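You operate a simulated robot arm through the tools that you are given. There is no shell and no other tool.

The job below is to be done with a simulated two-armed robot. You get a single attempt, and the scene is never put back.

## Task
Take the plain cloth from the bare end of the steel table and lay it out flat on the top of the laid duvet.

It is judged by the outcome, as a careful person would: the job done as asked, and still so three seconds after it is handed in. It fails if anything else is knocked over, pushed out of place, dropped, spilled or broken. Flat cloth is picked up by pressing the open fingertips on it (5 to 10 N) and closing them slowly along it; thin cloth reads only 2 to 8 mm in the jaws.

## Robot
Two 7-joint arms with two-finger parallel grippers on one trunk, on a base that moves. Base frame: it is fixed to the floor where the robot stands at the start and does not move with it; the origin is under the middle of the robot, x ahead of it, y to its left, z up. Lengths are in m, angles in degrees, forces in N, time in s.
The left shoulder is at the start at [0.05, 0.187, 0.985], the right one opposite. With the tool pointing down near the work surface each hand reaches from about 0.1 to 0.66 m from the robot's upright axis, wherever it stands, measured 20 degrees to its own side. Places, roughly: plain cloth [1, -2.75, 0.75]; top of the laid duvet [2.8, -3.6, 0.8]. Payload 3.43 kg a hand.
The tool frame of a hand sits at the grasp point between the pads (the TCP): z along the fingers, y along the line on which they close. The tips reach 0.03 m beyond it. Largest opening 0.094 m; finger width 0.028, thickness 0.01; the body of the gripper, 0.05 by 0.096 m, starts 0.055 m behind the TCP.
Orientation is that of the tool frame in the base frame, as a unit quaternion [x, y, z, w]. With the fingers straight down and closing along the base's y, the tool's x points along the base's -x, its y along +y and its z along -z.

## Interface
- The arms move only by the tool jog_arm. It takes "left_motion", "right_motion" or both (then of equal length, played together; a hand with none holds still); each is text: rows parted by semicolons, each of 7 numbers parted by spaces: the shift along the tool's x, y, z in m, then the turn, a rotation vector about the tool's x, y, z in degrees, then the opening in per cent of the stroke, from 0 (shut) to 100 (fully open). In form: x y z ax ay az fingers; .... A call has 1 to 20 rows; each row is the pose to reach, as a shift and turn from the pose commanded when the call began, along the tool's axes at that moment. A row lasts 0.2 s, in which the tool goes at most 0.05 m and 8.6 degrees; a call with a longer step from one row to the next is refused whole, and so is a gripper value outside its range. Where a pose cannot be reached the arm comes as near as it can. A force on the tool above 40 N (or 10 N above the force at the start of the call, whichever is more), or a blocked arm, ends the call early, and 0.2 s more pass. Each finger travels about 0.153 m/s and halts on what it meets, pressing with about 27 N; the grip force reading is that of the motor and also rises with nothing between the fingers. The clock runs only during rows and for 0.2 s after the last one: add rows that repeat a pose to give the fingers time. The reply holds the time, the measured pose of the TCP, the force on the tool along the base axes, the opening and the grip force, in the units named above and with some noise, with the torque about the TCP (base axes, N m) and any sound that the robot's microphone picked up.
- Cameras (640 x 400 px; columns grow to the right, rows downward): "scene" is now at [0.1478, 0.0137, 1.1544]; the picture's right is [0.16, -0.99, 0.00], its down [-0.47, -0.08, -0.88] and it looks along [0.87, 0.14, -0.48] (base axes); focal length 250 px, centre (320, 200). "left" rides on the left gripper at [0.076, -0.014, -0.102] in its tool frame; the picture's right is [0.18, 0.98, 0.00], its down [-0.75, 0.14, -0.64] and it looks along [-0.63, 0.12, 0.77] (tool axes); focal length 243 px, centre (320, 200). "right" rides on the right gripper at [0.076, 0.014, -0.103] in its tool frame; the picture's right is [-0.18, 0.98, 0.00], its down [-0.75, -0.14, -0.64] and it looks along [-0.63, -0.12, 0.77] (tool axes); focal length 243 px, centre (320, 200). There is no depth. A picture from a camera that has moved, and an enlarged one, comes with that camera's place and axes in the base frame and with its lens.
- camera(camera): a new picture of that camera. The clock stands still meanwhile.
- move_column(by): slides the trunk up (or, below 0, down) by that many m; the arms and the scene camera ride with it, the base frame stays. It gives what a move gives, with no picture.
- base_move(legs): drives the robot by 1 to 6 legs, each [ahead, left, turn to the left] in m, m and degrees, along the robot's own axes; the way and the turn of a leg run together, so that a leg with both is an arc; at most 1.5 m and 180 degrees a leg. The arms and the cameras ride along, it lands a little off, and it stops where it bumps. It gives what a move gives.
- turn_head(pan, tilt): turns the head with the scene camera to pan (to the left, within 80 degrees either way) and tilt (down, from -29 to 69), counted from straight ahead of the robot. It gives what a move gives.
- close_up(camera, box): a new picture of the part [left, top, right, bottom] of that camera's present view, enlarged. The clock stands still meanwhile.
- job_done(): hands the job in; it is judged then, once.

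Nothing tells you exact positions but the pictures and the camera data. Unless the task says otherwise, let go and move clear before handing in.

The tools are called after "Request:" as name(argument=value, ...) on one line, values as JSON. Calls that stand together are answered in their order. jog_arm: Moves the arms, as the interface text tells. Its arguments: {"type":"object","properties":{"left_motion":{"type":"string"},"right_motion":{"type":"string"}},"required":[]} The other tools are called the same way: move_column (by) moves the trunk up or down; base_move (legs) drives the base; turn_head (pan, tilt) turns the head that bears the scene camera; camera (camera) takes a picture; close_up (camera, box) takes an enlarged picture of a part of a camera's view; job_done () hands the job in.

At the start:

```text
clock: 0.0
left_tcp_pos: [0.3631, 0.1748, 1.0084]
left_ee_rot: [-0.001, 1.0, 0.0, 0.0]
left_wrist_force: [0.3, -0.1, -0.1]
left_wrist_torque: [-0.01, -0.03, 0.01]
left_finger_gap: 0.0941
left_grasp_force: 0.0
right_tcp_pos: [0.3745, -0.1493, 1.0028]
right_ee_rot: [-0.001, 1.0, 0.0, 0.0]
right_wrist_force: [0.4, -0.2, 1.1]
right_wrist_torque: [0.0, -0.01, -0.04]
right_finger_gap: 0.0943
right_grasp_force: 0.0
trunk travel left (down, up): [-0.2, 0.232]
robot x, y, heading: [-0.003, -0.0019, 0.1]
head pan, tilt (commanded): [9.4, 28.6]
```

scene: 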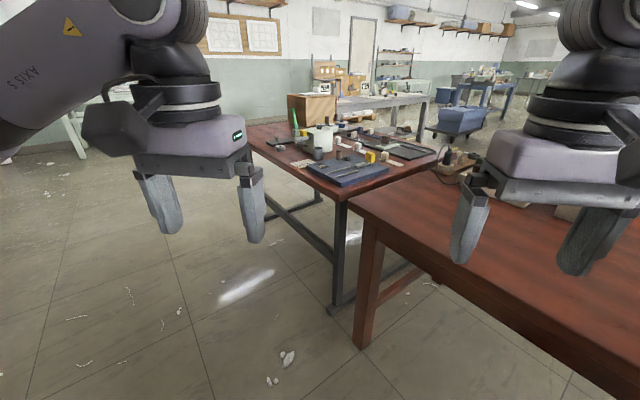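
right: 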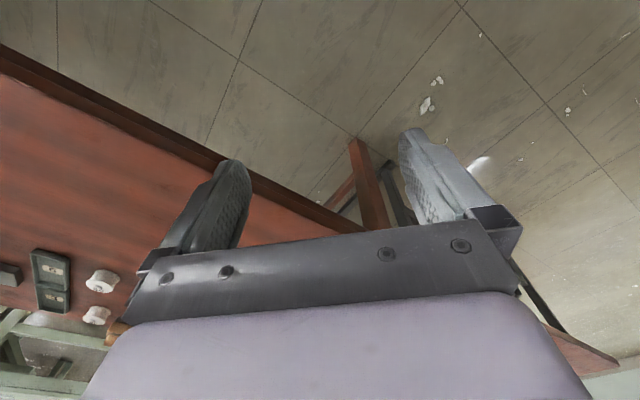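
left: 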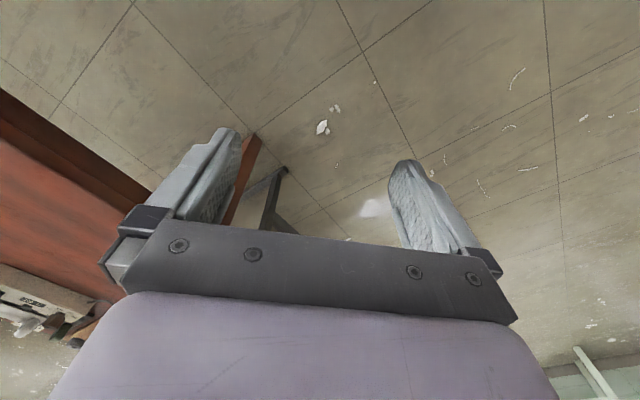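

I see workbenches ahead and to the right of the robot; the cloth and duvet should be to my right at about [1, -2.75] and [2.8, -3.6], outside this view. I'll turn the head to the right to look first.

Request:
turn_head(pan=-60, tilt=20)

Request:
camera(camera="scene")

```text
clock: 1.4
left_tcp_pos: [0.3625, 0.1762, 1.009]
left_ee_rot: [-0.001, 1.0, 0.0, 0.0]
left_wrist_force: [-0.2, 0.0, 0.3]
left_wrist_torque: [0.01, 0.01, 0.02]
left_finger_gap: 0.0938
left_grasp_force: 0.1
right_tcp_pos: [0.3752, -0.148, 1.0021]
right_ee_rot: [0.0, 1.0, 0.0, 0.0]
right_wrist_force: [-0.6, 0.5, -0.1]
right_wrist_torque: [0.02, 0.0, -0.02]
right_finger_gap: 0.0938
right_grasp_force: 0.0
trunk travel left (down, up): [-0.2, 0.232]
robot x, y, heading: [0.0, 0.0018, 0.1]
head pan, tilt (commanded): [-60.0, 20.0]
```

```text
taken
camera scene: at [0.1046, -0.0817, 1.1682], right [-0.87, -0.5, 0.0], down [-0.17, 0.3, -0.94], along [0.47, -0.81, -0.34], focal length 250 px, centre (320, 200)
```

scene: 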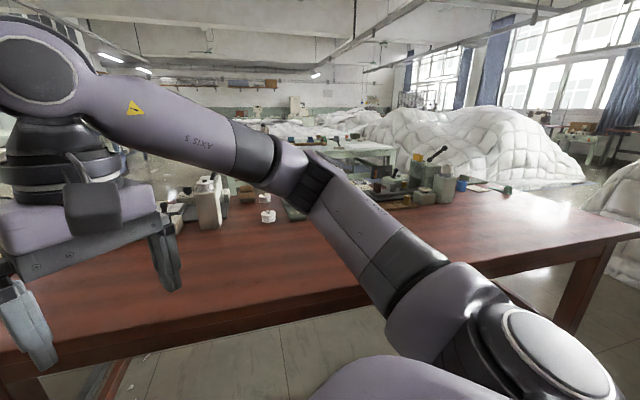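

A red table stands on the right, its near edge running diagonally about 0.5 m off; the arm hides part of the view. I'll look further right and behind the shoulder, then the other way, before driving.

Request:
turn_head(pan=-80, tilt=15)

Request:
camera(camera="scene")

Request:
turn_head(pan=80, tilt=20)

Request:
camera(camera="scene")

Request:
turn_head(pan=-30, tilt=15)

Request:
camera(camera="scene")

```text
clock: 2.2
left_tcp_pos: [0.363, 0.1771, 1.0085]
left_ee_rot: [-0.001, 1.0, 0.001, 0.0]
left_wrist_force: [0.3, 0.5, -0.3]
left_wrist_torque: [0.0, -0.02, 0.02]
left_finger_gap: 0.0942
left_grasp_force: 0.0
right_tcp_pos: [0.3753, -0.1489, 1.0021]
right_ee_rot: [0.0, 1.0, 0.0, 0.0]
right_wrist_force: [-0.1, -0.6, -0.2]
right_wrist_torque: [0.0, -0.02, 0.02]
right_finger_gap: 0.0943
right_grasp_force: 0.0
trunk travel left (down, up): [-0.2, 0.232]
robot x, y, heading: [0.0022, 0.0007, -0.0]
head pan, tilt (commanded): [-80.0, 15.0]
```

```text
taken
camera scene: at [0.0743, -0.0931, 1.1763], right [-0.98, -0.17, 0.0], down [-0.05, 0.26, -0.97], along [0.17, -0.95, -0.26], focal length 250 px, centre (320, 200)
```

scene: 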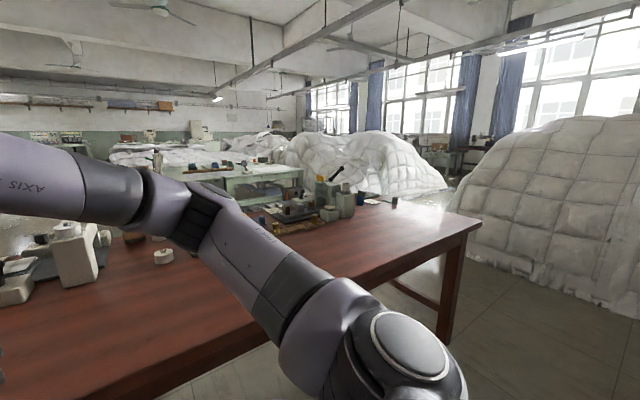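

```text
clock: 4.7
left_tcp_pos: [0.3631, 0.1756, 1.0096]
left_ee_rot: [0.0, 1.0, 0.0, 0.0]
left_wrist_force: [0.5, -0.8, -0.4]
left_wrist_torque: [-0.02, 0.0, 0.03]
left_finger_gap: 0.094
left_grasp_force: 0.1
right_tcp_pos: [0.3749, -0.1479, 1.0022]
right_ee_rot: [-0.001, 1.0, 0.0, -0.001]
right_wrist_force: [-0.4, 0.2, 0.3]
right_wrist_torque: [0.01, 0.0, 0.01]
right_finger_gap: 0.0941
right_grasp_force: 0.1
trunk travel left (down, up): [-0.2, 0.232]
robot x, y, heading: [0.0013, -0.0009, 0.2]
head pan, tilt (commanded): [80.0, 20.0]
```

```text
taken
camera scene: at [0.0742, 0.0906, 1.1682], right [0.98, -0.17, 0.0], down [-0.06, -0.34, -0.94], along [0.16, 0.93, -0.34], focal length 250 px, centre (320, 200)
```

scene: 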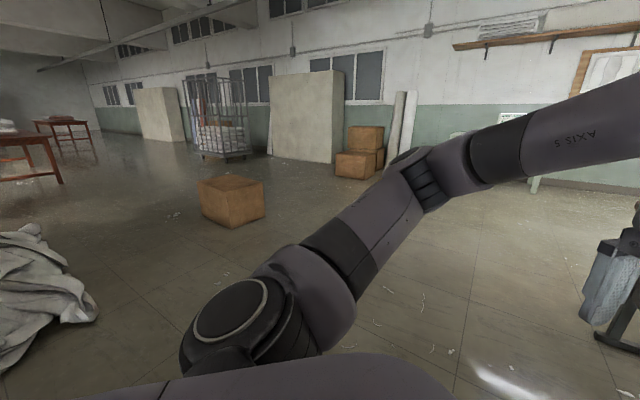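

```text
clock: 6.6
left_tcp_pos: [0.3637, 0.1751, 1.0089]
left_ee_rot: [-0.001, 1.0, 0.0, 0.0]
left_wrist_force: [0.0, -0.3, 0.7]
left_wrist_torque: [-0.01, -0.01, -0.03]
left_finger_gap: 0.0939
left_grasp_force: 0.2
right_tcp_pos: [0.3751, -0.1504, 1.0029]
right_ee_rot: [0.0, 1.0, 0.0, 0.0]
right_wrist_force: [-0.2, 0.2, 0.2]
right_wrist_torque: [0.0, 0.01, 0.0]
right_finger_gap: 0.0938
right_grasp_force: 0.0
trunk travel left (down, up): [-0.2, 0.232]
robot x, y, heading: [0.0034, -0.0002, -0.3]
head pan, tilt (commanded): [-30.0, 15.0]
```

```text
taken
camera scene: at [0.1389, -0.0478, 1.1763], right [-0.5, -0.87, 0.0], down [-0.22, 0.13, -0.97], along [0.84, -0.48, -0.26], focal length 250 px, centre (320, 200)
```

scene: 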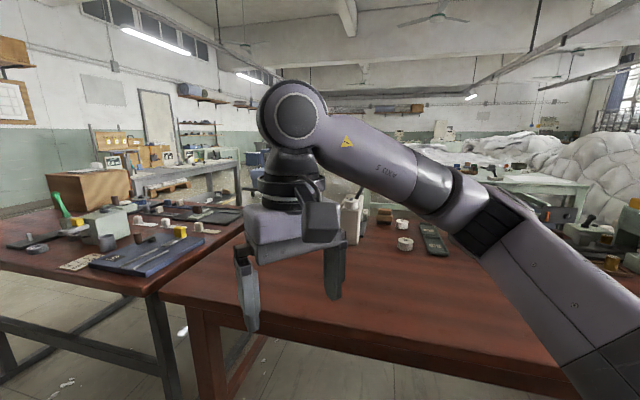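

The red table's right end is near (-0.45, -1.3), a quilt heap stands beyond about x < -1.2, and a pale steel-like table is further behind. I'll turn in place to the right (arms at z≈1.0 are above the table) and look again.

Request:
base_move(legs=[[0, 0, -100]])

Request:
turn_head(pan=0, tilt=15)

Request:
camera(camera="scene")

Request:
turn_head(pan=-60, tilt=15)

Request:
camera(camera="scene")

```text
clock: 11.2
left_tcp_pos: [0.1015, -0.3904, 1.0084]
left_ee_rot: [0.773, 0.635, -0.001, 0.0]
left_wrist_force: [-0.6, 0.7, 0.0]
left_wrist_torque: [0.03, 0.02, -0.02]
left_finger_gap: 0.0941
left_grasp_force: 0.1
right_tcp_pos: [-0.2192, -0.337, 1.0002]
right_ee_rot: [0.774, 0.633, -0.001, 0.0]
right_wrist_force: [-0.2, -0.6, -0.2]
right_wrist_torque: [0.01, -0.01, -0.04]
right_finger_gap: 0.0939
right_grasp_force: 0.1
trunk travel left (down, up): [-0.2, 0.232]
robot x, y, heading: [0.0046, -0.0005, -101.3]
head pan, tilt (commanded): [-30.0, 15.0]
```

```text
clock: 12.2
left_tcp_pos: [0.1004, -0.3914, 1.0094]
left_ee_rot: [0.773, 0.635, 0.001, 0.0]
left_wrist_force: [0.3, 0.3, 0.6]
left_wrist_torque: [0.0, -0.01, 0.02]
left_finger_gap: 0.094
left_grasp_force: 0.1
right_tcp_pos: [-0.2193, -0.3396, 1.0019]
right_ee_rot: [0.773, 0.634, 0.0, 0.0]
right_wrist_force: [-0.8, -0.1, 0.0]
right_wrist_torque: [-0.02, 0.0, 0.0]
right_finger_gap: 0.0939
right_grasp_force: 0.0
trunk travel left (down, up): [-0.2, 0.232]
robot x, y, heading: [0.0011, 0.0015, -101.2]
head pan, tilt (commanded): [0.0, 15.0]
```

```text
taken
camera scene: at [-0.0302, -0.1499, 1.1763], right [-0.98, 0.2, 0.0], down [0.05, 0.25, -0.97], along [-0.19, -0.95, -0.26], focal length 250 px, centre (320, 200)
```

scene: 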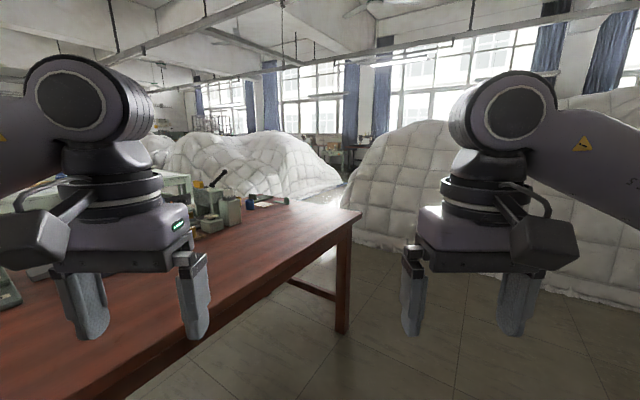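

```text
clock: 13.5
left_tcp_pos: [0.1018, -0.3918, 1.0091]
left_ee_rot: [0.773, 0.634, 0.0, 0.0]
left_wrist_force: [0.0, -0.6, 0.2]
left_wrist_torque: [0.01, 0.01, 0.0]
left_finger_gap: 0.0937
left_grasp_force: 0.0
right_tcp_pos: [-0.2196, -0.3386, 1.0013]
right_ee_rot: [0.773, 0.634, -0.001, 0.0]
right_wrist_force: [0.1, 0.9, 1.4]
right_wrist_torque: [0.03, 0.02, 0.0]
right_finger_gap: 0.0941
right_grasp_force: 0.0
trunk travel left (down, up): [-0.2, 0.232]
robot x, y, heading: [0.0003, -0.0017, -101.5]
head pan, tilt (commanded): [-60.0, 15.0]
```

```text
taken
camera scene: at [-0.1003, -0.0884, 1.1763], right [-0.32, 0.95, 0.0], down [0.25, 0.08, -0.97], along [-0.91, -0.31, -0.26], focal length 250 px, centre (320, 200)
```

scene: 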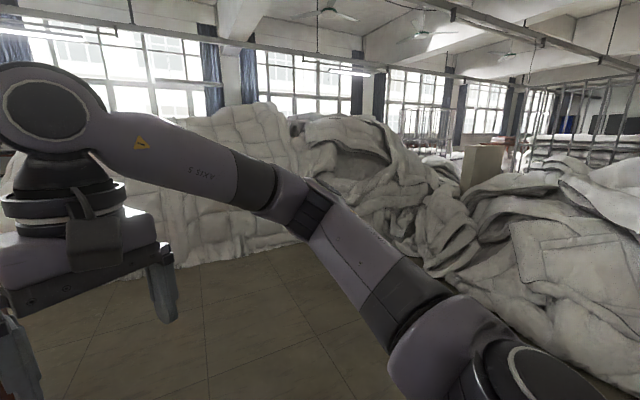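

The floor between the red table's right corner (≈[-0.48, -1.33]) and the quilt heap (≈[-0.84, -2.73] onward) is about 1.3 m wide and clear. I'll drive along the table's edge to before that gap and look again.

Request:
base_move(legs=[[1.168, -0.733, 0]])

Request:
turn_head(pan=0, tilt=20)

Request:
camera(camera="scene")

Request:
turn_head(pan=40, tilt=20)

Request:
camera(camera="scene")

```text
clock: 20.5
left_tcp_pos: [-0.8443, -1.4226, 1.0084]
left_ee_rot: [0.773, 0.634, 0.0, -0.001]
left_wrist_force: [0.3, -0.2, 0.8]
left_wrist_torque: [-0.02, -0.05, 0.0]
left_finger_gap: 0.0939
left_grasp_force: 0.0
right_tcp_pos: [-1.1642, -1.3689, 1.002]
right_ee_rot: [0.773, 0.634, 0.001, 0.0]
right_wrist_force: [0.2, -0.4, -0.3]
right_wrist_torque: [0.02, 0.01, 0.0]
right_finger_gap: 0.094
right_grasp_force: 0.1
trunk travel left (down, up): [-0.2, 0.232]
robot x, y, heading: [-0.9419, -1.0272, -101.6]
head pan, tilt (commanded): [-60.0, 15.0]
```

```text
clock: 21.8
left_tcp_pos: [-0.8434, -1.4232, 1.0096]
left_ee_rot: [0.773, 0.634, 0.0, 0.0]
left_wrist_force: [-0.3, -0.3, 0.5]
left_wrist_torque: [0.02, 0.0, 0.01]
left_finger_gap: 0.094
left_grasp_force: 0.0
right_tcp_pos: [-1.1646, -1.3703, 1.002]
right_ee_rot: [0.773, 0.634, 0.0, 0.001]
right_wrist_force: [-0.6, -0.6, 0.5]
right_wrist_torque: [0.01, -0.02, -0.05]
right_finger_gap: 0.094
right_grasp_force: 0.1
trunk travel left (down, up): [-0.2, 0.232]
robot x, y, heading: [-0.9435, -1.0319, -101.4]
head pan, tilt (commanded): [0.0, 20.0]
```

```text
taken
camera scene: at [-0.9747, -1.1814, 1.1682], right [-0.98, 0.2, 0.0], down [0.07, 0.34, -0.94], along [-0.19, -0.92, -0.34], focal length 250 px, centre (320, 200)
```

scene: 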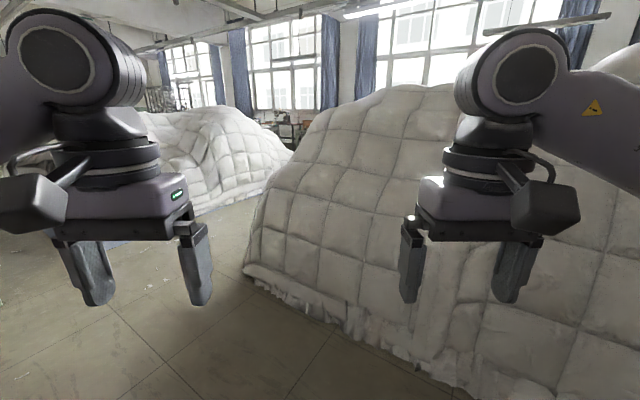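

```text
clock: 22.9
left_tcp_pos: [-0.8438, -1.4221, 1.0086]
left_ee_rot: [0.773, 0.634, 0.0, 0.0]
left_wrist_force: [0.0, -0.5, -0.9]
left_wrist_torque: [0.02, -0.03, 0.01]
left_finger_gap: 0.0942
left_grasp_force: 0.1
right_tcp_pos: [-1.1638, -1.369, 1.002]
right_ee_rot: [0.774, 0.634, 0.001, 0.0]
right_wrist_force: [1.1, 0.6, 0.3]
right_wrist_torque: [0.04, -0.01, 0.0]
right_finger_gap: 0.0942
right_grasp_force: 0.1
trunk travel left (down, up): [-0.2, 0.232]
robot x, y, heading: [-0.9422, -1.0312, -101.2]
head pan, tilt (commanded): [40.0, 20.0]
```

```text
taken
camera scene: at [-0.9117, -1.1719, 1.1682], right [-0.88, -0.48, 0.0], down [-0.16, 0.3, -0.94], along [0.45, -0.82, -0.34], focal length 250 px, centre (320, 200)
```

scene: 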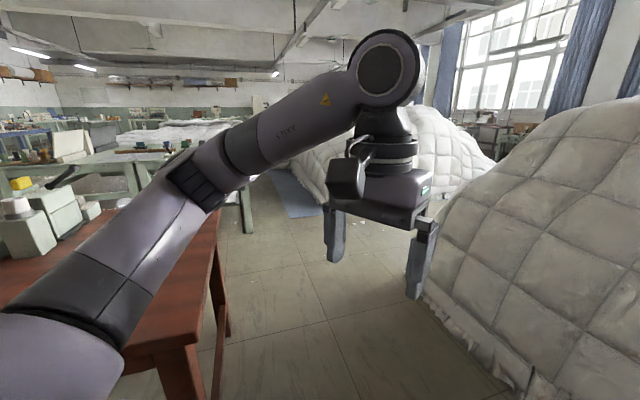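

The way is clear: the table corner is at about (-0.52, -1.36), the heap front runs (-1.25, -2.22)→(-0.73, -2.97), and a green-grey table leg is seen near (0.82, -2.79), matching the cloth's table. I'll drive through the gap to about (-0.25, -2.45).

Request:
base_move(legs=[[0, 0, 40], [0.675, -0.264, 0], [0.902, 0.192, 0]])

Request:
turn_head(pan=0, tilt=20)

Request:
camera(camera="scene")

Request:
turn_head(pan=45, tilt=20)

Request:
camera(camera="scene")

```text
clock: 33.1
left_tcp_pos: [0.1281, -2.6462, 1.0094]
left_ee_rot: [0.496, 0.868, 0.0, 0.0]
left_wrist_force: [0.8, -0.1, -0.4]
left_wrist_torque: [-0.03, 0.01, -0.01]
left_finger_gap: 0.0941
left_grasp_force: 0.1
right_tcp_pos: [-0.1462, -2.8208, 1.0023]
right_ee_rot: [0.497, 0.868, 0.0, 0.0]
right_wrist_force: [0.4, -0.1, 0.4]
right_wrist_torque: [-0.02, -0.04, 0.0]
right_finger_gap: 0.0938
right_grasp_force: 0.0
trunk travel left (down, up): [-0.2, 0.232]
robot x, y, heading: [-0.2085, -2.4243, -59.6]
head pan, tilt (commanded): [40.0, 20.0]
```

```text
clock: 34.2
left_tcp_pos: [0.1274, -2.6464, 1.009]
left_ee_rot: [0.496, 0.868, -0.001, 0.0]
left_wrist_force: [0.6, -0.2, 0.5]
left_wrist_torque: [0.0, 0.0, -0.01]
left_finger_gap: 0.0938
left_grasp_force: 0.0
right_tcp_pos: [-0.1468, -2.8201, 1.0019]
right_ee_rot: [0.497, 0.868, 0.0, 0.0]
right_wrist_force: [0.5, -0.1, 0.0]
right_wrist_torque: [0.02, -0.01, 0.01]
right_finger_gap: 0.0938
right_grasp_force: 0.1
trunk travel left (down, up): [-0.2, 0.232]
robot x, y, heading: [-0.2072, -2.4206, -59.7]
head pan, tilt (commanded): [0.0, 20.0]
```

```text
taken
camera scene: at [-0.1321, -2.5536, 1.1682], right [-0.86, -0.51, 0.0], down [-0.17, 0.29, -0.94], along [0.48, -0.81, -0.34], focal length 250 px, centre (320, 200)
```

scene: 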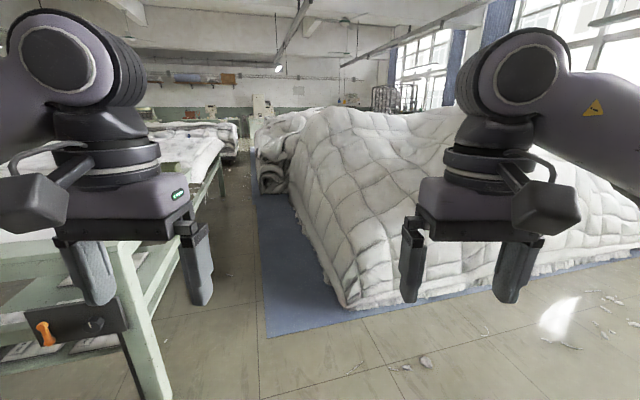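

```text
clock: 35.3
left_tcp_pos: [0.1269, -2.6463, 1.0082]
left_ee_rot: [0.497, 0.868, 0.0, 0.001]
left_wrist_force: [-0.3, 0.6, -0.6]
left_wrist_torque: [0.01, 0.01, 0.01]
left_finger_gap: 0.0941
left_grasp_force: 0.0
right_tcp_pos: [-0.1468, -2.821, 1.0017]
right_ee_rot: [0.497, 0.867, -0.001, 0.0]
right_wrist_force: [0.0, 0.6, -0.3]
right_wrist_torque: [-0.02, -0.01, 0.0]
right_finger_gap: 0.0939
right_grasp_force: 0.1
trunk travel left (down, up): [-0.2, 0.232]
robot x, y, heading: [-0.2081, -2.4202, -59.9]
head pan, tilt (commanded): [45.0, 20.0]
```

```text
taken
camera scene: at [-0.0892, -2.4968, 1.1682], right [-0.25, -0.97, 0.0], down [-0.33, 0.09, -0.94], along [0.91, -0.24, -0.34], focal length 250 px, centre (320, 200)
```

scene: 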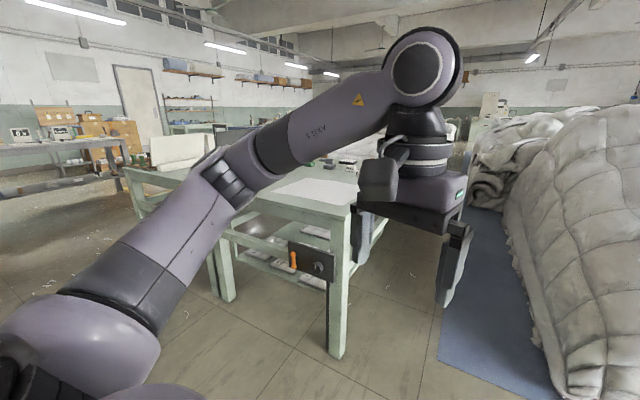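

I see a pale green steel table ahead-left with a white cloth on its near end, a floor heap on a blue mat to the right, and more bedding on a table further back. I'll take more views to fix the table's outline.

Request:
turn_head(pan=22, tilt=15)

Request:
camera(camera="scene")

Request:
turn_head(pan=75, tilt=15)

Request:
camera(camera="scene")

Request:
camera(camera="left")

```text
clock: 36.2
left_tcp_pos: [0.1267, -2.6473, 1.009]
left_ee_rot: [0.497, 0.868, 0.0, 0.001]
left_wrist_force: [-0.2, 0.3, 0.6]
left_wrist_torque: [0.02, -0.02, 0.0]
left_finger_gap: 0.0941
left_grasp_force: 0.0
right_tcp_pos: [-0.1468, -2.82, 1.0025]
right_ee_rot: [0.497, 0.868, 0.0, 0.001]
right_wrist_force: [-0.2, -0.1, 0.2]
right_wrist_torque: [0.01, 0.01, 0.03]
right_finger_gap: 0.0941
right_grasp_force: 0.0
trunk travel left (down, up): [-0.2, 0.232]
robot x, y, heading: [-0.2107, -2.4226, -59.4]
head pan, tilt (commanded): [22.0, 15.0]
```

```text
taken
camera scene: at [-0.1052, -2.5302, 1.1763], right [-0.61, -0.79, 0.0], down [-0.21, 0.16, -0.97], along [0.77, -0.59, -0.26], focal length 250 px, centre (320, 200)
```

scene: 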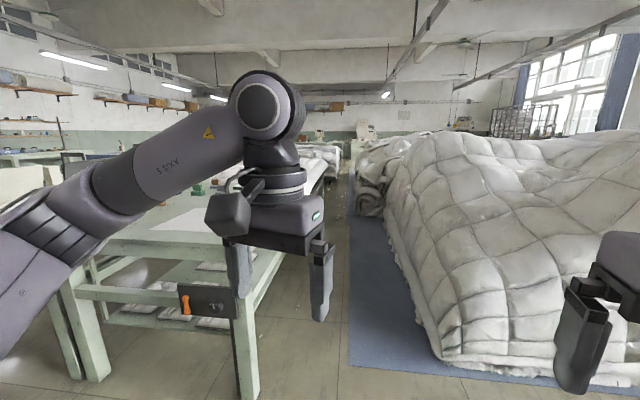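

```text
clock: 37.4
left_tcp_pos: [0.1277, -2.646, 1.0084]
left_ee_rot: [0.495, 0.869, 0.0, -0.001]
left_wrist_force: [1.2, -0.2, -0.2]
left_wrist_torque: [0.01, 0.0, 0.03]
left_finger_gap: 0.0939
left_grasp_force: 0.1
right_tcp_pos: [-0.1471, -2.8203, 1.0013]
right_ee_rot: [0.497, 0.868, 0.001, 0.0]
right_wrist_force: [0.5, 0.1, -0.1]
right_wrist_torque: [0.03, 0.02, 0.02]
right_finger_gap: 0.0938
right_grasp_force: 0.1
trunk travel left (down, up): [-0.2, 0.232]
robot x, y, heading: [-0.2111, -2.4235, -59.7]
head pan, tilt (commanded): [75.0, 15.0]
```

```text
taken
camera scene: at [-0.0893, -2.4485, 1.1763], right [0.27, -0.96, 0.0], down [-0.25, -0.07, -0.97], along [0.93, 0.26, -0.26], focal length 250 px, centre (320, 200)
```

scene: 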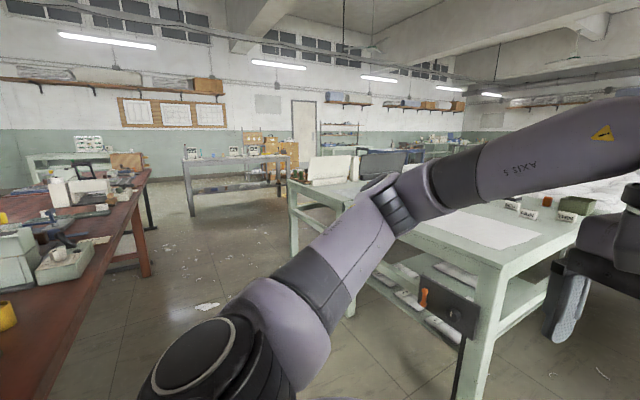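

```text
taken
camera left: at [0.0761, -2.5873, 1.1122], right [0.75, 0.66, 0.0], down [0.5, -0.58, 0.64], along [0.42, -0.48, -0.77], focal length 243 px, centre (320, 200)
```

left: 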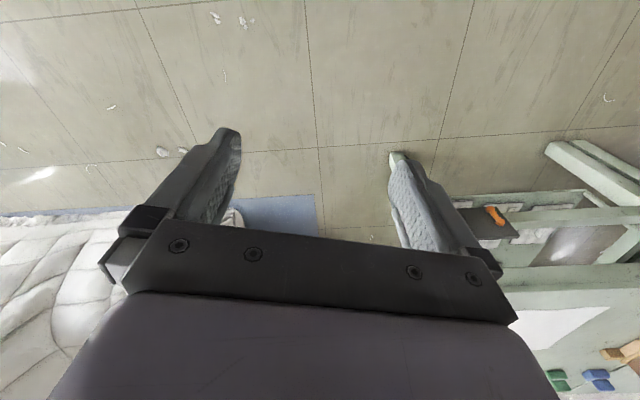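

The steel table's near long edge seems to run from about (0.77, -2.81) to (2.06, -1.56), with the white cloth (≈0.3×0.4 m) near its right-hand corner around (1.15, -2.84). I'll drive up facing the table's edge squarely (heading -45°) and look from closer.

Request:
base_move(legs=[[0, 0, 14.6], [0.4, 0.7, 0]])

Request:
turn_head(pan=0, tilt=30)

Request:
camera(camera="scene")

Request:
camera(camera="right")

Request:
camera(camera="left")

```text
clock: 44.8
left_tcp_pos: [0.9456, -2.3348, 1.009]
left_ee_rot: [0.376, 0.926, -0.001, 0.0]
left_wrist_force: [0.1, 1.0, -0.6]
left_wrist_torque: [-0.02, -0.04, 0.01]
left_finger_gap: 0.094
left_grasp_force: 0.0
right_tcp_pos: [0.7297, -2.5758, 1.0016]
right_ee_rot: [0.376, 0.927, 0.0, 0.0]
right_wrist_force: [-0.2, 0.3, 0.2]
right_wrist_torque: [0.03, -0.01, 0.0]
right_finger_gap: 0.0941
right_grasp_force: 0.1
trunk travel left (down, up): [-0.2, 0.232]
robot x, y, heading: [0.565, -2.2047, -44.1]
head pan, tilt (commanded): [75.0, 15.0]
```

```text
clock: 46.3
left_tcp_pos: [0.9462, -2.3352, 1.0096]
left_ee_rot: [0.375, 0.927, 0.001, 0.0]
left_wrist_force: [0.5, -0.2, -0.5]
left_wrist_torque: [0.01, 0.03, -0.01]
left_finger_gap: 0.0939
left_grasp_force: 0.2
right_tcp_pos: [0.7299, -2.5755, 1.0014]
right_ee_rot: [0.376, 0.927, 0.0, 0.0]
right_wrist_force: [0.3, -0.8, 0.3]
right_wrist_torque: [-0.03, 0.01, -0.01]
right_finger_gap: 0.094
right_grasp_force: 0.0
trunk travel left (down, up): [-0.2, 0.232]
robot x, y, heading: [0.5642, -2.2065, -44.2]
head pan, tilt (commanded): [0.0, 30.0]
```

```text
taken
camera scene: at [0.6702, -2.3117, 1.1521], right [-0.7, -0.72, 0.0], down [-0.36, 0.35, -0.87], along [0.62, -0.6, -0.5], focal length 250 px, centre (320, 200)
```

scene: 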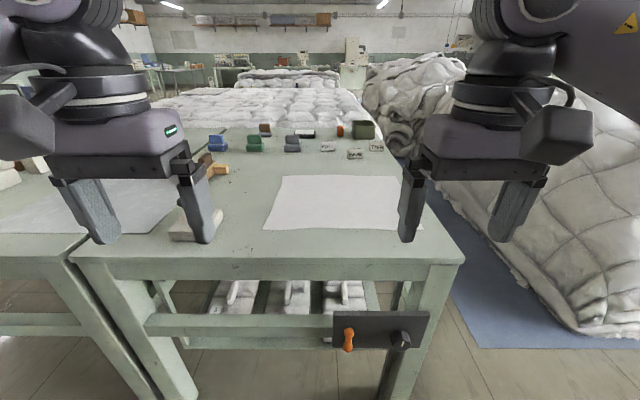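

```text
taken
camera right: at [0.6853, -2.5104, 1.1041], right [0.82, 0.58, 0.0], down [0.44, -0.63, 0.64], along [0.37, -0.52, -0.77], focal length 243 px, centre (320, 200)
```

right: 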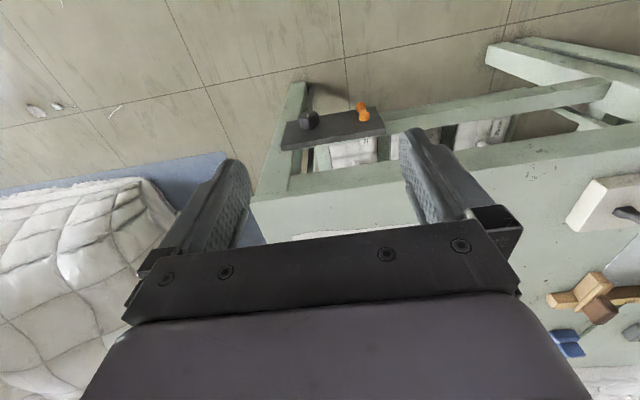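

```text
taken
camera left: at [0.8822, -2.291, 1.1122], right [0.55, 0.83, 0.0], down [0.64, -0.42, 0.64], along [0.53, -0.36, -0.77], focal length 243 px, centre (320, 200)
```

left: 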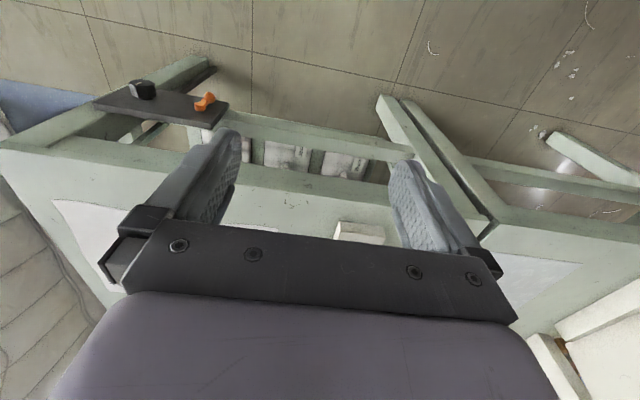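

The steel table is about 0.9 m wide with the cloth lying at its near end (≈0.43 m wide, 0.34 m deep) and small items beyond it; the quilted duvet begins about 1 m in and seems to spread over this table and the neighbouring one. I'll look down at my own base footprint and to the left.

Request:
turn_head(pan=0, tilt=69)

Request:
camera(camera="scene")

Request:
turn_head(pan=25, tilt=10)

Request:
camera(camera="scene")

Request:
turn_head(pan=70, tilt=15)

Request:
camera(camera="scene")

```text
clock: 47.3
left_tcp_pos: [0.9469, -2.3342, 1.0094]
left_ee_rot: [0.376, 0.927, 0.0, 0.0]
left_wrist_force: [0.3, -0.1, 0.0]
left_wrist_torque: [0.02, -0.03, -0.02]
left_finger_gap: 0.0941
left_grasp_force: 0.0
right_tcp_pos: [0.728, -2.5756, 1.001]
right_ee_rot: [0.376, 0.927, 0.0, -0.001]
right_wrist_force: [0.5, -0.1, -0.5]
right_wrist_torque: [-0.02, -0.01, 0.0]
right_finger_gap: 0.0938
right_grasp_force: 0.1
trunk travel left (down, up): [-0.2, 0.232]
robot x, y, heading: [0.5632, -2.2065, -44.3]
head pan, tilt (commanded): [0.0, 68.8]
```

```text
taken
camera scene: at [0.6455, -2.2877, 1.1007], right [-0.7, -0.72, 0.0], down [-0.67, 0.65, -0.36], along [0.26, -0.25, -0.93], focal length 250 px, centre (320, 200)
```

scene: 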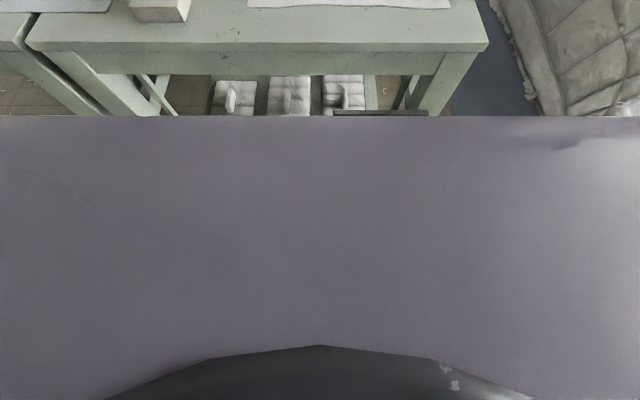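

```text
clock: 48.6
left_tcp_pos: [0.9465, -2.3336, 1.0089]
left_ee_rot: [0.376, 0.927, 0.0, 0.0]
left_wrist_force: [-0.3, 0.2, 0.2]
left_wrist_torque: [-0.01, 0.02, 0.02]
left_finger_gap: 0.094
left_grasp_force: 0.0
right_tcp_pos: [0.7284, -2.5751, 1.0019]
right_ee_rot: [0.376, 0.927, 0.0, 0.0]
right_wrist_force: [0.3, 0.1, -0.5]
right_wrist_torque: [-0.03, 0.01, 0.01]
right_finger_gap: 0.0939
right_grasp_force: 0.1
trunk travel left (down, up): [-0.2, 0.232]
robot x, y, heading: [0.5614, -2.2046, -44.2]
head pan, tilt (commanded): [25.0, 10.0]
```

```text
taken
camera scene: at [0.6931, -2.2793, 1.1844], right [-0.33, -0.94, 0.0], down [-0.16, 0.06, -0.98], along [0.93, -0.32, -0.17], focal length 250 px, centre (320, 200)
```

scene: 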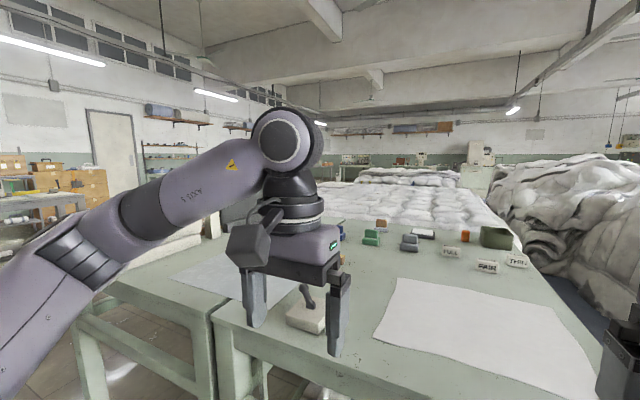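

```text
clock: 49.7
left_tcp_pos: [0.9468, -2.3342, 1.0097]
left_ee_rot: [0.376, 0.927, 0.001, 0.0]
left_wrist_force: [0.7, 0.7, 0.3]
left_wrist_torque: [-0.01, 0.02, -0.01]
left_finger_gap: 0.094
left_grasp_force: 0.1
right_tcp_pos: [0.7276, -2.5767, 1.0018]
right_ee_rot: [0.376, 0.927, 0.0, 0.0]
right_wrist_force: [-0.3, -0.8, -0.2]
right_wrist_torque: [-0.01, 0.0, -0.02]
right_finger_gap: 0.0941
right_grasp_force: 0.1
trunk travel left (down, up): [-0.2, 0.232]
robot x, y, heading: [0.5663, -2.2048, -44.2]
head pan, tilt (commanded): [70.0, 15.0]
```

```text
taken
camera scene: at [0.6895, -2.2081, 1.1763], right [0.43, -0.9, 0.0], down [-0.23, -0.11, -0.97], along [0.87, 0.42, -0.26], focal length 250 px, centre (320, 200)
```

scene: 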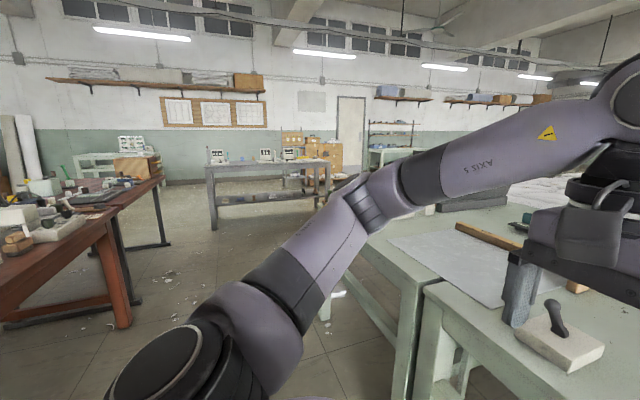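

The layout is clear now: two side-by-side tables, cloth at the near-right end, duvet over the far part. Before going closer I'd like to see my base's footprint, so I'll twist the left wrist so that its camera looks back at the robot's front.

Request:
jog_arm(left_motion="0 0.04 0 0 0 8 100; 0 0.08 0 0 0 16 100; 0 0.12 0 0 0 24 100; 0 0.15 0 0 0 32 100; 0 0.15 0 0 0 40 100; 0 0.15 0 0 0 48 100; 0 0.15 0 0 0 56 100; 0 0.15 0 0 0 64 100; 0 0.15 0 0 0 72 100; 0 0.15 0 0 0 80 100; 0 0.15 0 0 0 88 100; 0 0.15 0 0 0 96 100; 0 0.15 0 0 0 104 100; 0 0.15 0 0 0 112 100; 0 0.15 0 0 0 120 100; 0 0.15 0 0 0 128 100")

Request:
camera(camera="left")

```text
clock: 52.9
left_tcp_pos: [0.8175, -2.2022, 0.97]
left_ee_rot: [0.985, 0.173, 0.003, 0.003]
left_wrist_force: [9.6, -6.4, -1.3]
left_wrist_torque: [0.62, 0.84, 0.34]
left_finger_gap: 0.0936
left_grasp_force: 0.1
left hand out of reach, approached as far as the arm can: row 6, 7, 8, 9, 10, 11, 12, 13, 14, 15
right_tcp_pos: [0.7295, -2.5753, 1.0011]
right_ee_rot: [0.376, 0.926, -0.001, 0.0]
right_wrist_force: [0.1, -0.4, 0.3]
right_wrist_torque: [0.03, -0.01, 0.03]
right_finger_gap: 0.0938
right_grasp_force: 0.0
trunk travel left (down, up): [-0.2, 0.232]
robot x, y, heading: [0.5609, -2.2078, -44.3]
head pan, tilt (commanded): [70.0, 15.0]
stopped in row 15 (left hand): the force on the tool passed its limit at 107 N (the readings are from after the stop); the commanded pose is now the measured one
```

```text
taken
camera left: at [0.8844, -2.1609, 1.0731], right [0.51, -0.86, 0.01], down [-0.67, -0.39, 0.64], along [-0.55, -0.33, -0.77], focal length 243 px, centre (320, 200)
```

left: 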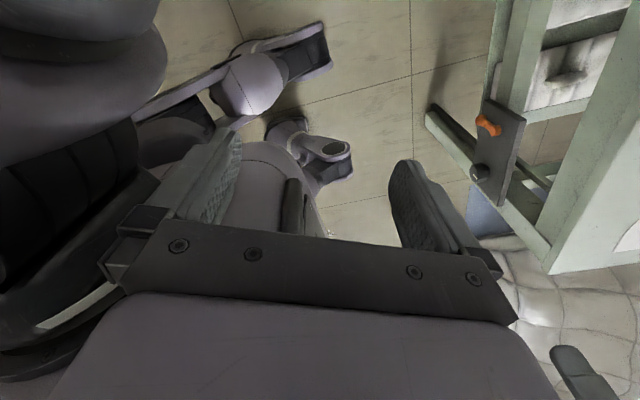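

The left wrist ran into its own limit (force spike, now settled), but it gives a view of my base's wheel modules. I'll zoom in on that picture.

Request:
close_up(camera="left", box=[120, 0, 440, 260])

Request:
turn_head(pan=40, tilt=40)

Request:
camera(camera="scene")

```text
1.54 times, centred on (280, 130) of left
camera zoom: at [0.8844, -2.1609, 1.0731], right [0.51, -0.86, 0.01], down [-0.67, -0.39, 0.64], along [-0.55, -0.33, -0.77], focal length 373 px, centre (382, 308)
```

zoom: 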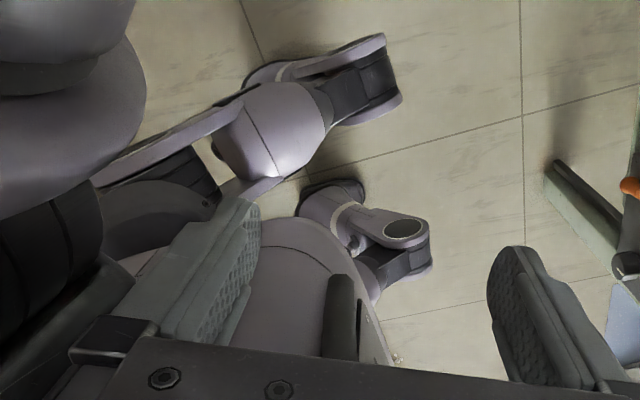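

```text
clock: 53.9
left_tcp_pos: [0.8182, -2.2008, 0.9697]
left_ee_rot: [0.985, 0.173, 0.003, 0.004]
left_wrist_force: [16.9, -16.9, -3.3]
left_wrist_torque: [1.66, 1.51, 0.88]
left_finger_gap: 0.0941
left_grasp_force: 0.1
right_tcp_pos: [0.7288, -2.5756, 1.0012]
right_ee_rot: [0.377, 0.926, 0.0, 0.0]
right_wrist_force: [0.4, 0.8, -0.2]
right_wrist_torque: [0.01, -0.01, -0.01]
right_finger_gap: 0.0942
right_grasp_force: 0.1
trunk travel left (down, up): [-0.2, 0.232]
robot x, y, heading: [0.561, -2.2076, -44.3]
head pan, tilt (commanded): [40.0, 40.0]
```

```text
taken
camera scene: at [0.6902, -2.2548, 1.1368], right [-0.07, -1.0, 0.0], down [-0.64, 0.05, -0.77], along [0.76, -0.06, -0.64], focal length 250 px, centre (320, 200)
```

scene: 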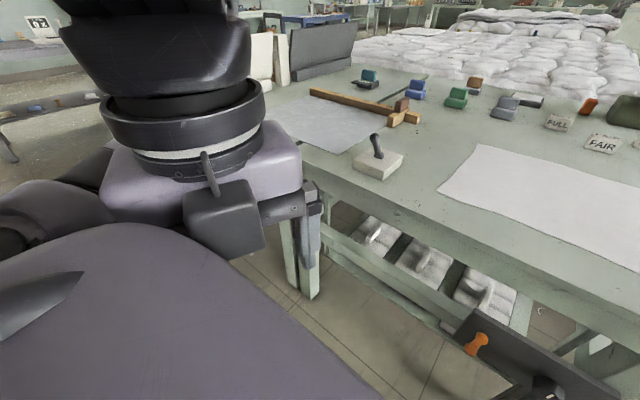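

My base front extends roughly 0.2–0.25 m ahead of the axis, so I can come closer to the table. The left gripper is resting on my own chest, so I'll move it forward off it and turn it back to its original pose.

Request:
jog_arm(left_motion="0.019 0.042 -0.01 0 0 0 100; 0.038 0.084 -0.02 0 0 -8 100; 0.057 0.126 -0.03 0 0 -16 100; 0.0754 0.169 -0.039 0 0 -24 100; 0.0754 0.169 -0.039 0 0 -32 100; 0.0754 0.169 -0.039 0 0 -40 100; 0.0754 0.169 -0.039 0 0 -48 100; 0.0754 0.169 -0.039 0 0 -56 100; 0.0754 0.169 -0.039 0 0 -64 100; 0.0754 0.169 -0.039 0 0 -72 100; 0.0754 0.169 -0.039 0 0 -80 100; 0.0754 0.169 -0.039 0 0 -88 100; 0.0754 0.169 -0.039 0 0 -96 100; 0.0754 0.169 -0.039 0 0 -104 100; 0.0754 0.169 -0.039 0 0 -112 100; 0.0754 0.169 -0.039 0 0 -115.9 100; 0.0754 0.169 -0.039 0 0 -115.9 100")

Request:
turn_head(pan=0, tilt=40)

Request:
camera(camera="scene")

```text
clock: 54.2
left_tcp_pos: [0.8199, -2.2031, 0.9701]
left_ee_rot: [0.987, 0.159, 0.016, -0.001]
left_wrist_force: [22.8, 3.6, 0.4]
left_wrist_torque: [-0.36, 2.31, -0.49]
left_finger_gap: 0.094
left_grasp_force: 0.1
left hand out of reach, approached as far as the arm can: row 1
right_tcp_pos: [0.7285, -2.5739, 1.0014]
right_ee_rot: [0.376, 0.927, 0.0, 0.0]
right_wrist_force: [-0.5, 0.2, -0.3]
right_wrist_torque: [0.01, 0.05, -0.01]
right_finger_gap: 0.0938
right_grasp_force: 0.0
trunk travel left (down, up): [-0.2, 0.232]
robot x, y, heading: [0.562, -2.208, -44.2]
head pan, tilt (commanded): [40.0, 40.0]
stopped in row 1 (left hand): the force on the tool passed its limit at 160 N (the readings are from after the stop); the commanded pose is now the measured one
```

```text
clock: 55.3
left_tcp_pos: [0.8194, -2.2027, 0.9705]
left_ee_rot: [0.987, 0.159, 0.015, -0.001]
left_wrist_force: [41.1, 11.5, 3.2]
left_wrist_torque: [-1.09, 4.2, -1.06]
left_finger_gap: 0.094
left_grasp_force: 0.0
right_tcp_pos: [0.727, -2.5759, 1.0019]
right_ee_rot: [0.376, 0.927, 0.0, 0.0]
right_wrist_force: [-0.1, 0.9, 0.1]
right_wrist_torque: [-0.02, 0.03, 0.04]
right_finger_gap: 0.0944
right_grasp_force: 0.1
trunk travel left (down, up): [-0.2, 0.232]
robot x, y, heading: [0.5641, -2.2101, -44.2]
head pan, tilt (commanded): [0.0, 40.0]
```

```text
taken
camera scene: at [0.6663, -2.3079, 1.1368], right [-0.7, -0.72, 0.0], down [-0.46, 0.45, -0.77], along [0.55, -0.53, -0.64], focal length 250 px, centre (320, 200)
```

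scene: 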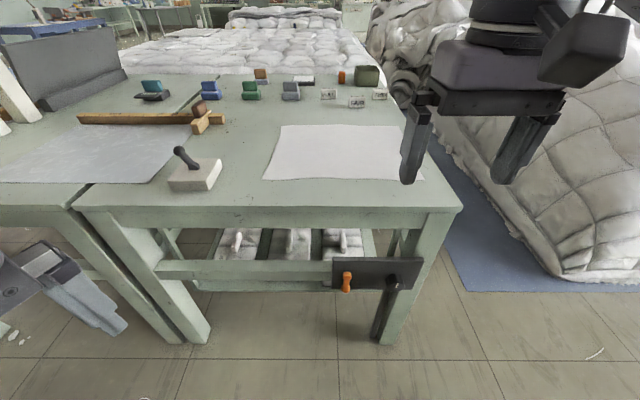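

The left gripper is wedged against my own chest; the force points along base +x, so I'll unwind the wrist rotation while easing outward in small steps.

Request:
jog_arm(left_motion="0.02 0.005 0 0 0 -6 100; 0.035 0.015 0 0 0 -14 100; 0.05 0.03 -0.005 0 0 -22 100; 0.06 0.05 -0.01 0 0 -30 100")

Request:
camera(camera="left")

```text
clock: 56.3
left_tcp_pos: [0.8859, -2.23, 0.9832]
left_ee_rot: [0.912, 0.41, 0.014, 0.005]
left_wrist_force: [0.2, 0.0, 0.1]
left_wrist_torque: [0.0, 0.0, 0.0]
left_finger_gap: 0.0938
left_grasp_force: 0.0
left hand out of reach, approached as far as the arm can: row 1, 2, 3, 4
right_tcp_pos: [0.7275, -2.575, 1.0012]
right_ee_rot: [0.376, 0.927, 0.0, 0.0]
right_wrist_force: [-0.4, -0.5, 0.0]
right_wrist_torque: [-0.02, 0.01, -0.01]
right_finger_gap: 0.094
right_grasp_force: 0.0
trunk travel left (down, up): [-0.2, 0.232]
robot x, y, heading: [0.5649, -2.2057, -44.2]
head pan, tilt (commanded): [0.0, 40.0]
```

```text
taken
camera left: at [0.9228, -2.1644, 1.087], right [0.86, -0.51, 0.02], down [-0.41, -0.66, 0.63], along [-0.31, -0.55, -0.78], focal length 243 px, centre (320, 200)
```

left: 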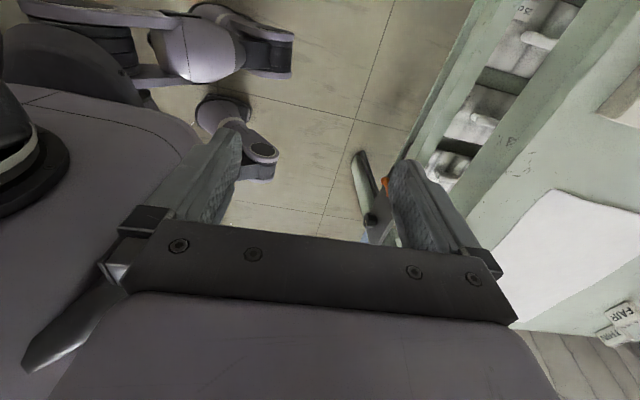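

The left arm is free (zero force). I'll unwind the rest to its original pose.

Request:
jog_arm(left_motion="-0.005 0.02 -0.004 0 0 -8 100; -0.01 0.04 -0.008 0 0 -16 100; -0.015 0.06 -0.012 0 0 -24 100; -0.02 0.08 -0.016 0 0 -32 100; -0.027 0.1 -0.02 0 0 -40 100; -0.038 0.114 -0.026 0 0 -48 100; -0.038 0.114 -0.026 0 0 -56 100; -0.038 0.114 -0.026 0 0 -64 100; -0.038 0.114 -0.026 0 0 -72 100; -0.038 0.114 -0.026 0 0 -80 100; -0.038 0.114 -0.026 0 0 -87.4 100; -0.038 0.114 -0.026 0 0 -87.4 100")

Request:
camera(camera="left")

```text
clock: 58.9
left_tcp_pos: [0.9454, -2.3366, 1.009]
left_ee_rot: [0.376, 0.926, 0.007, 0.012]
left_wrist_force: [0.9, 0.1, 0.3]
left_wrist_torque: [0.02, 0.01, -0.02]
left_finger_gap: 0.0941
left_grasp_force: 0.0
right_tcp_pos: [0.7279, -2.5743, 1.0013]
right_ee_rot: [0.376, 0.927, 0.0, 0.0]
right_wrist_force: [0.2, -0.1, -0.1]
right_wrist_torque: [-0.02, 0.01, 0.05]
right_finger_gap: 0.094
right_grasp_force: 0.0
trunk travel left (down, up): [-0.2, 0.232]
robot x, y, heading: [0.5631, -2.2075, -44.0]
head pan, tilt (commanded): [0.0, 40.0]
```

```text
taken
camera left: at [0.8778, -2.2936, 1.1106], right [0.55, 0.83, 0.02], down [0.62, -0.43, 0.66], along [0.56, -0.35, -0.75], focal length 243 px, centre (320, 200)
```

left: 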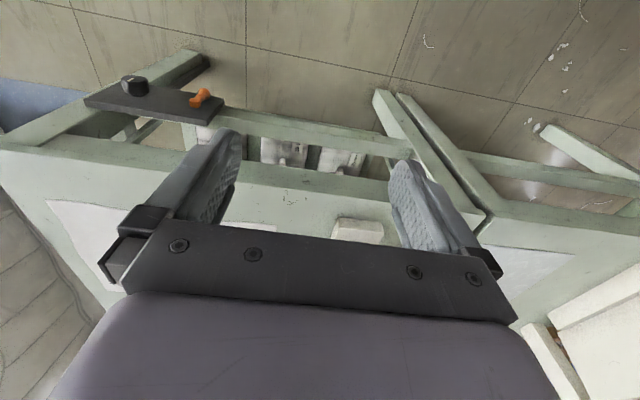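

The left arm is back. Cloth corners come out at about NL (1.157, -2.573), NR (0.861, -2.876), FL (1.398, -2.820), FR (1.084, -3.117) on a top at z≈0.76. I'll square up and move to within reach of its near edge.

Request:
base_move(legs=[[0, 0, -1.6], [0.156, -0.042, 0]])

Request:
camera(camera="scene")

Request:
camera(camera="left")

Request:
camera(camera="right")

```text
clock: 60.6
left_tcp_pos: [1.02, -2.4861, 1.0092]
left_ee_rot: [0.389, 0.921, 0.007, 0.013]
left_wrist_force: [-0.6, 0.1, -0.4]
left_wrist_torque: [-0.03, -0.03, -0.01]
left_finger_gap: 0.0941
left_grasp_force: 0.1
right_tcp_pos: [0.7973, -2.7187, 1.0006]
right_ee_rot: [0.389, 0.921, 0.0, 0.0]
right_wrist_force: [0.5, 0.0, -0.5]
right_wrist_torque: [-0.01, 0.02, -0.02]
right_finger_gap: 0.094
right_grasp_force: 0.2
trunk travel left (down, up): [-0.2, 0.232]
robot x, y, heading: [0.641, -2.3498, -46.0]
head pan, tilt (commanded): [0.0, 40.0]
```

```text
taken
camera scene: at [0.7421, -2.4504, 1.1367], right [-0.72, -0.7, 0.0], down [-0.45, 0.46, -0.77], along [0.53, -0.55, -0.64], focal length 250 px, centre (320, 200)
```

scene: 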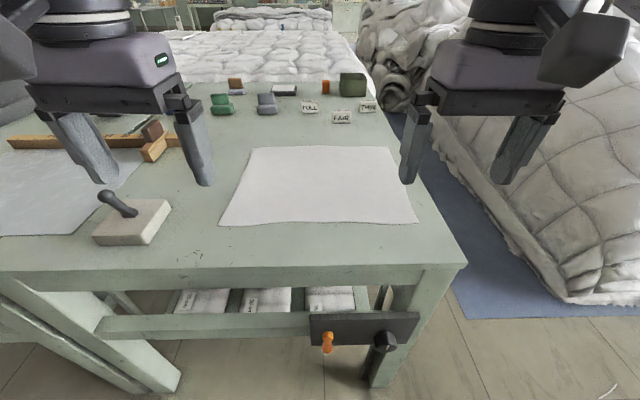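

```text
taken
camera left: at [0.9539, -2.4415, 1.1105], right [0.58, 0.82, 0.02], down [0.61, -0.45, 0.66], along [0.55, -0.37, -0.75], focal length 243 px, centre (320, 200)
```

left: 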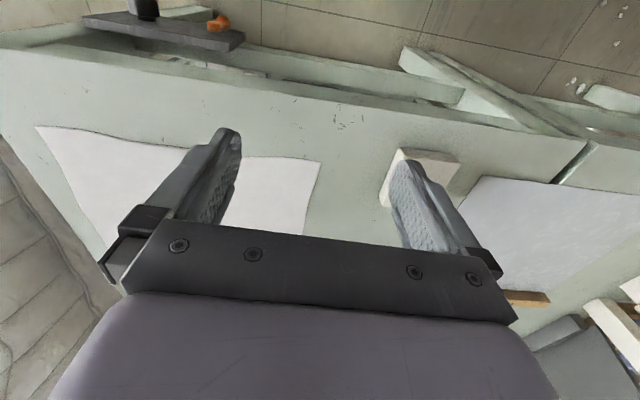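

```text
taken
camera right: at [0.7556, -2.6533, 1.104], right [0.83, 0.55, 0.0], down [0.42, -0.64, 0.64], along [0.36, -0.53, -0.77], focal length 243 px, centre (320, 200)
```

right: 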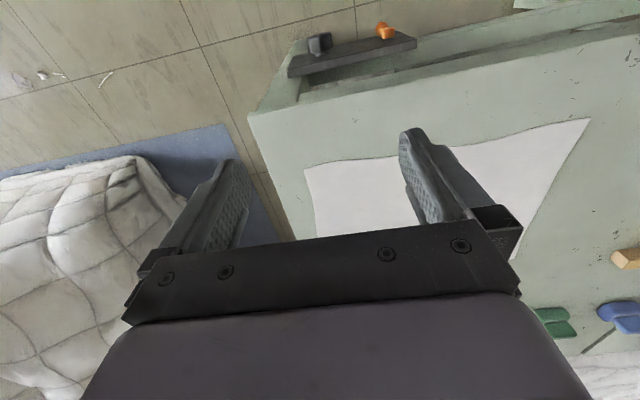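

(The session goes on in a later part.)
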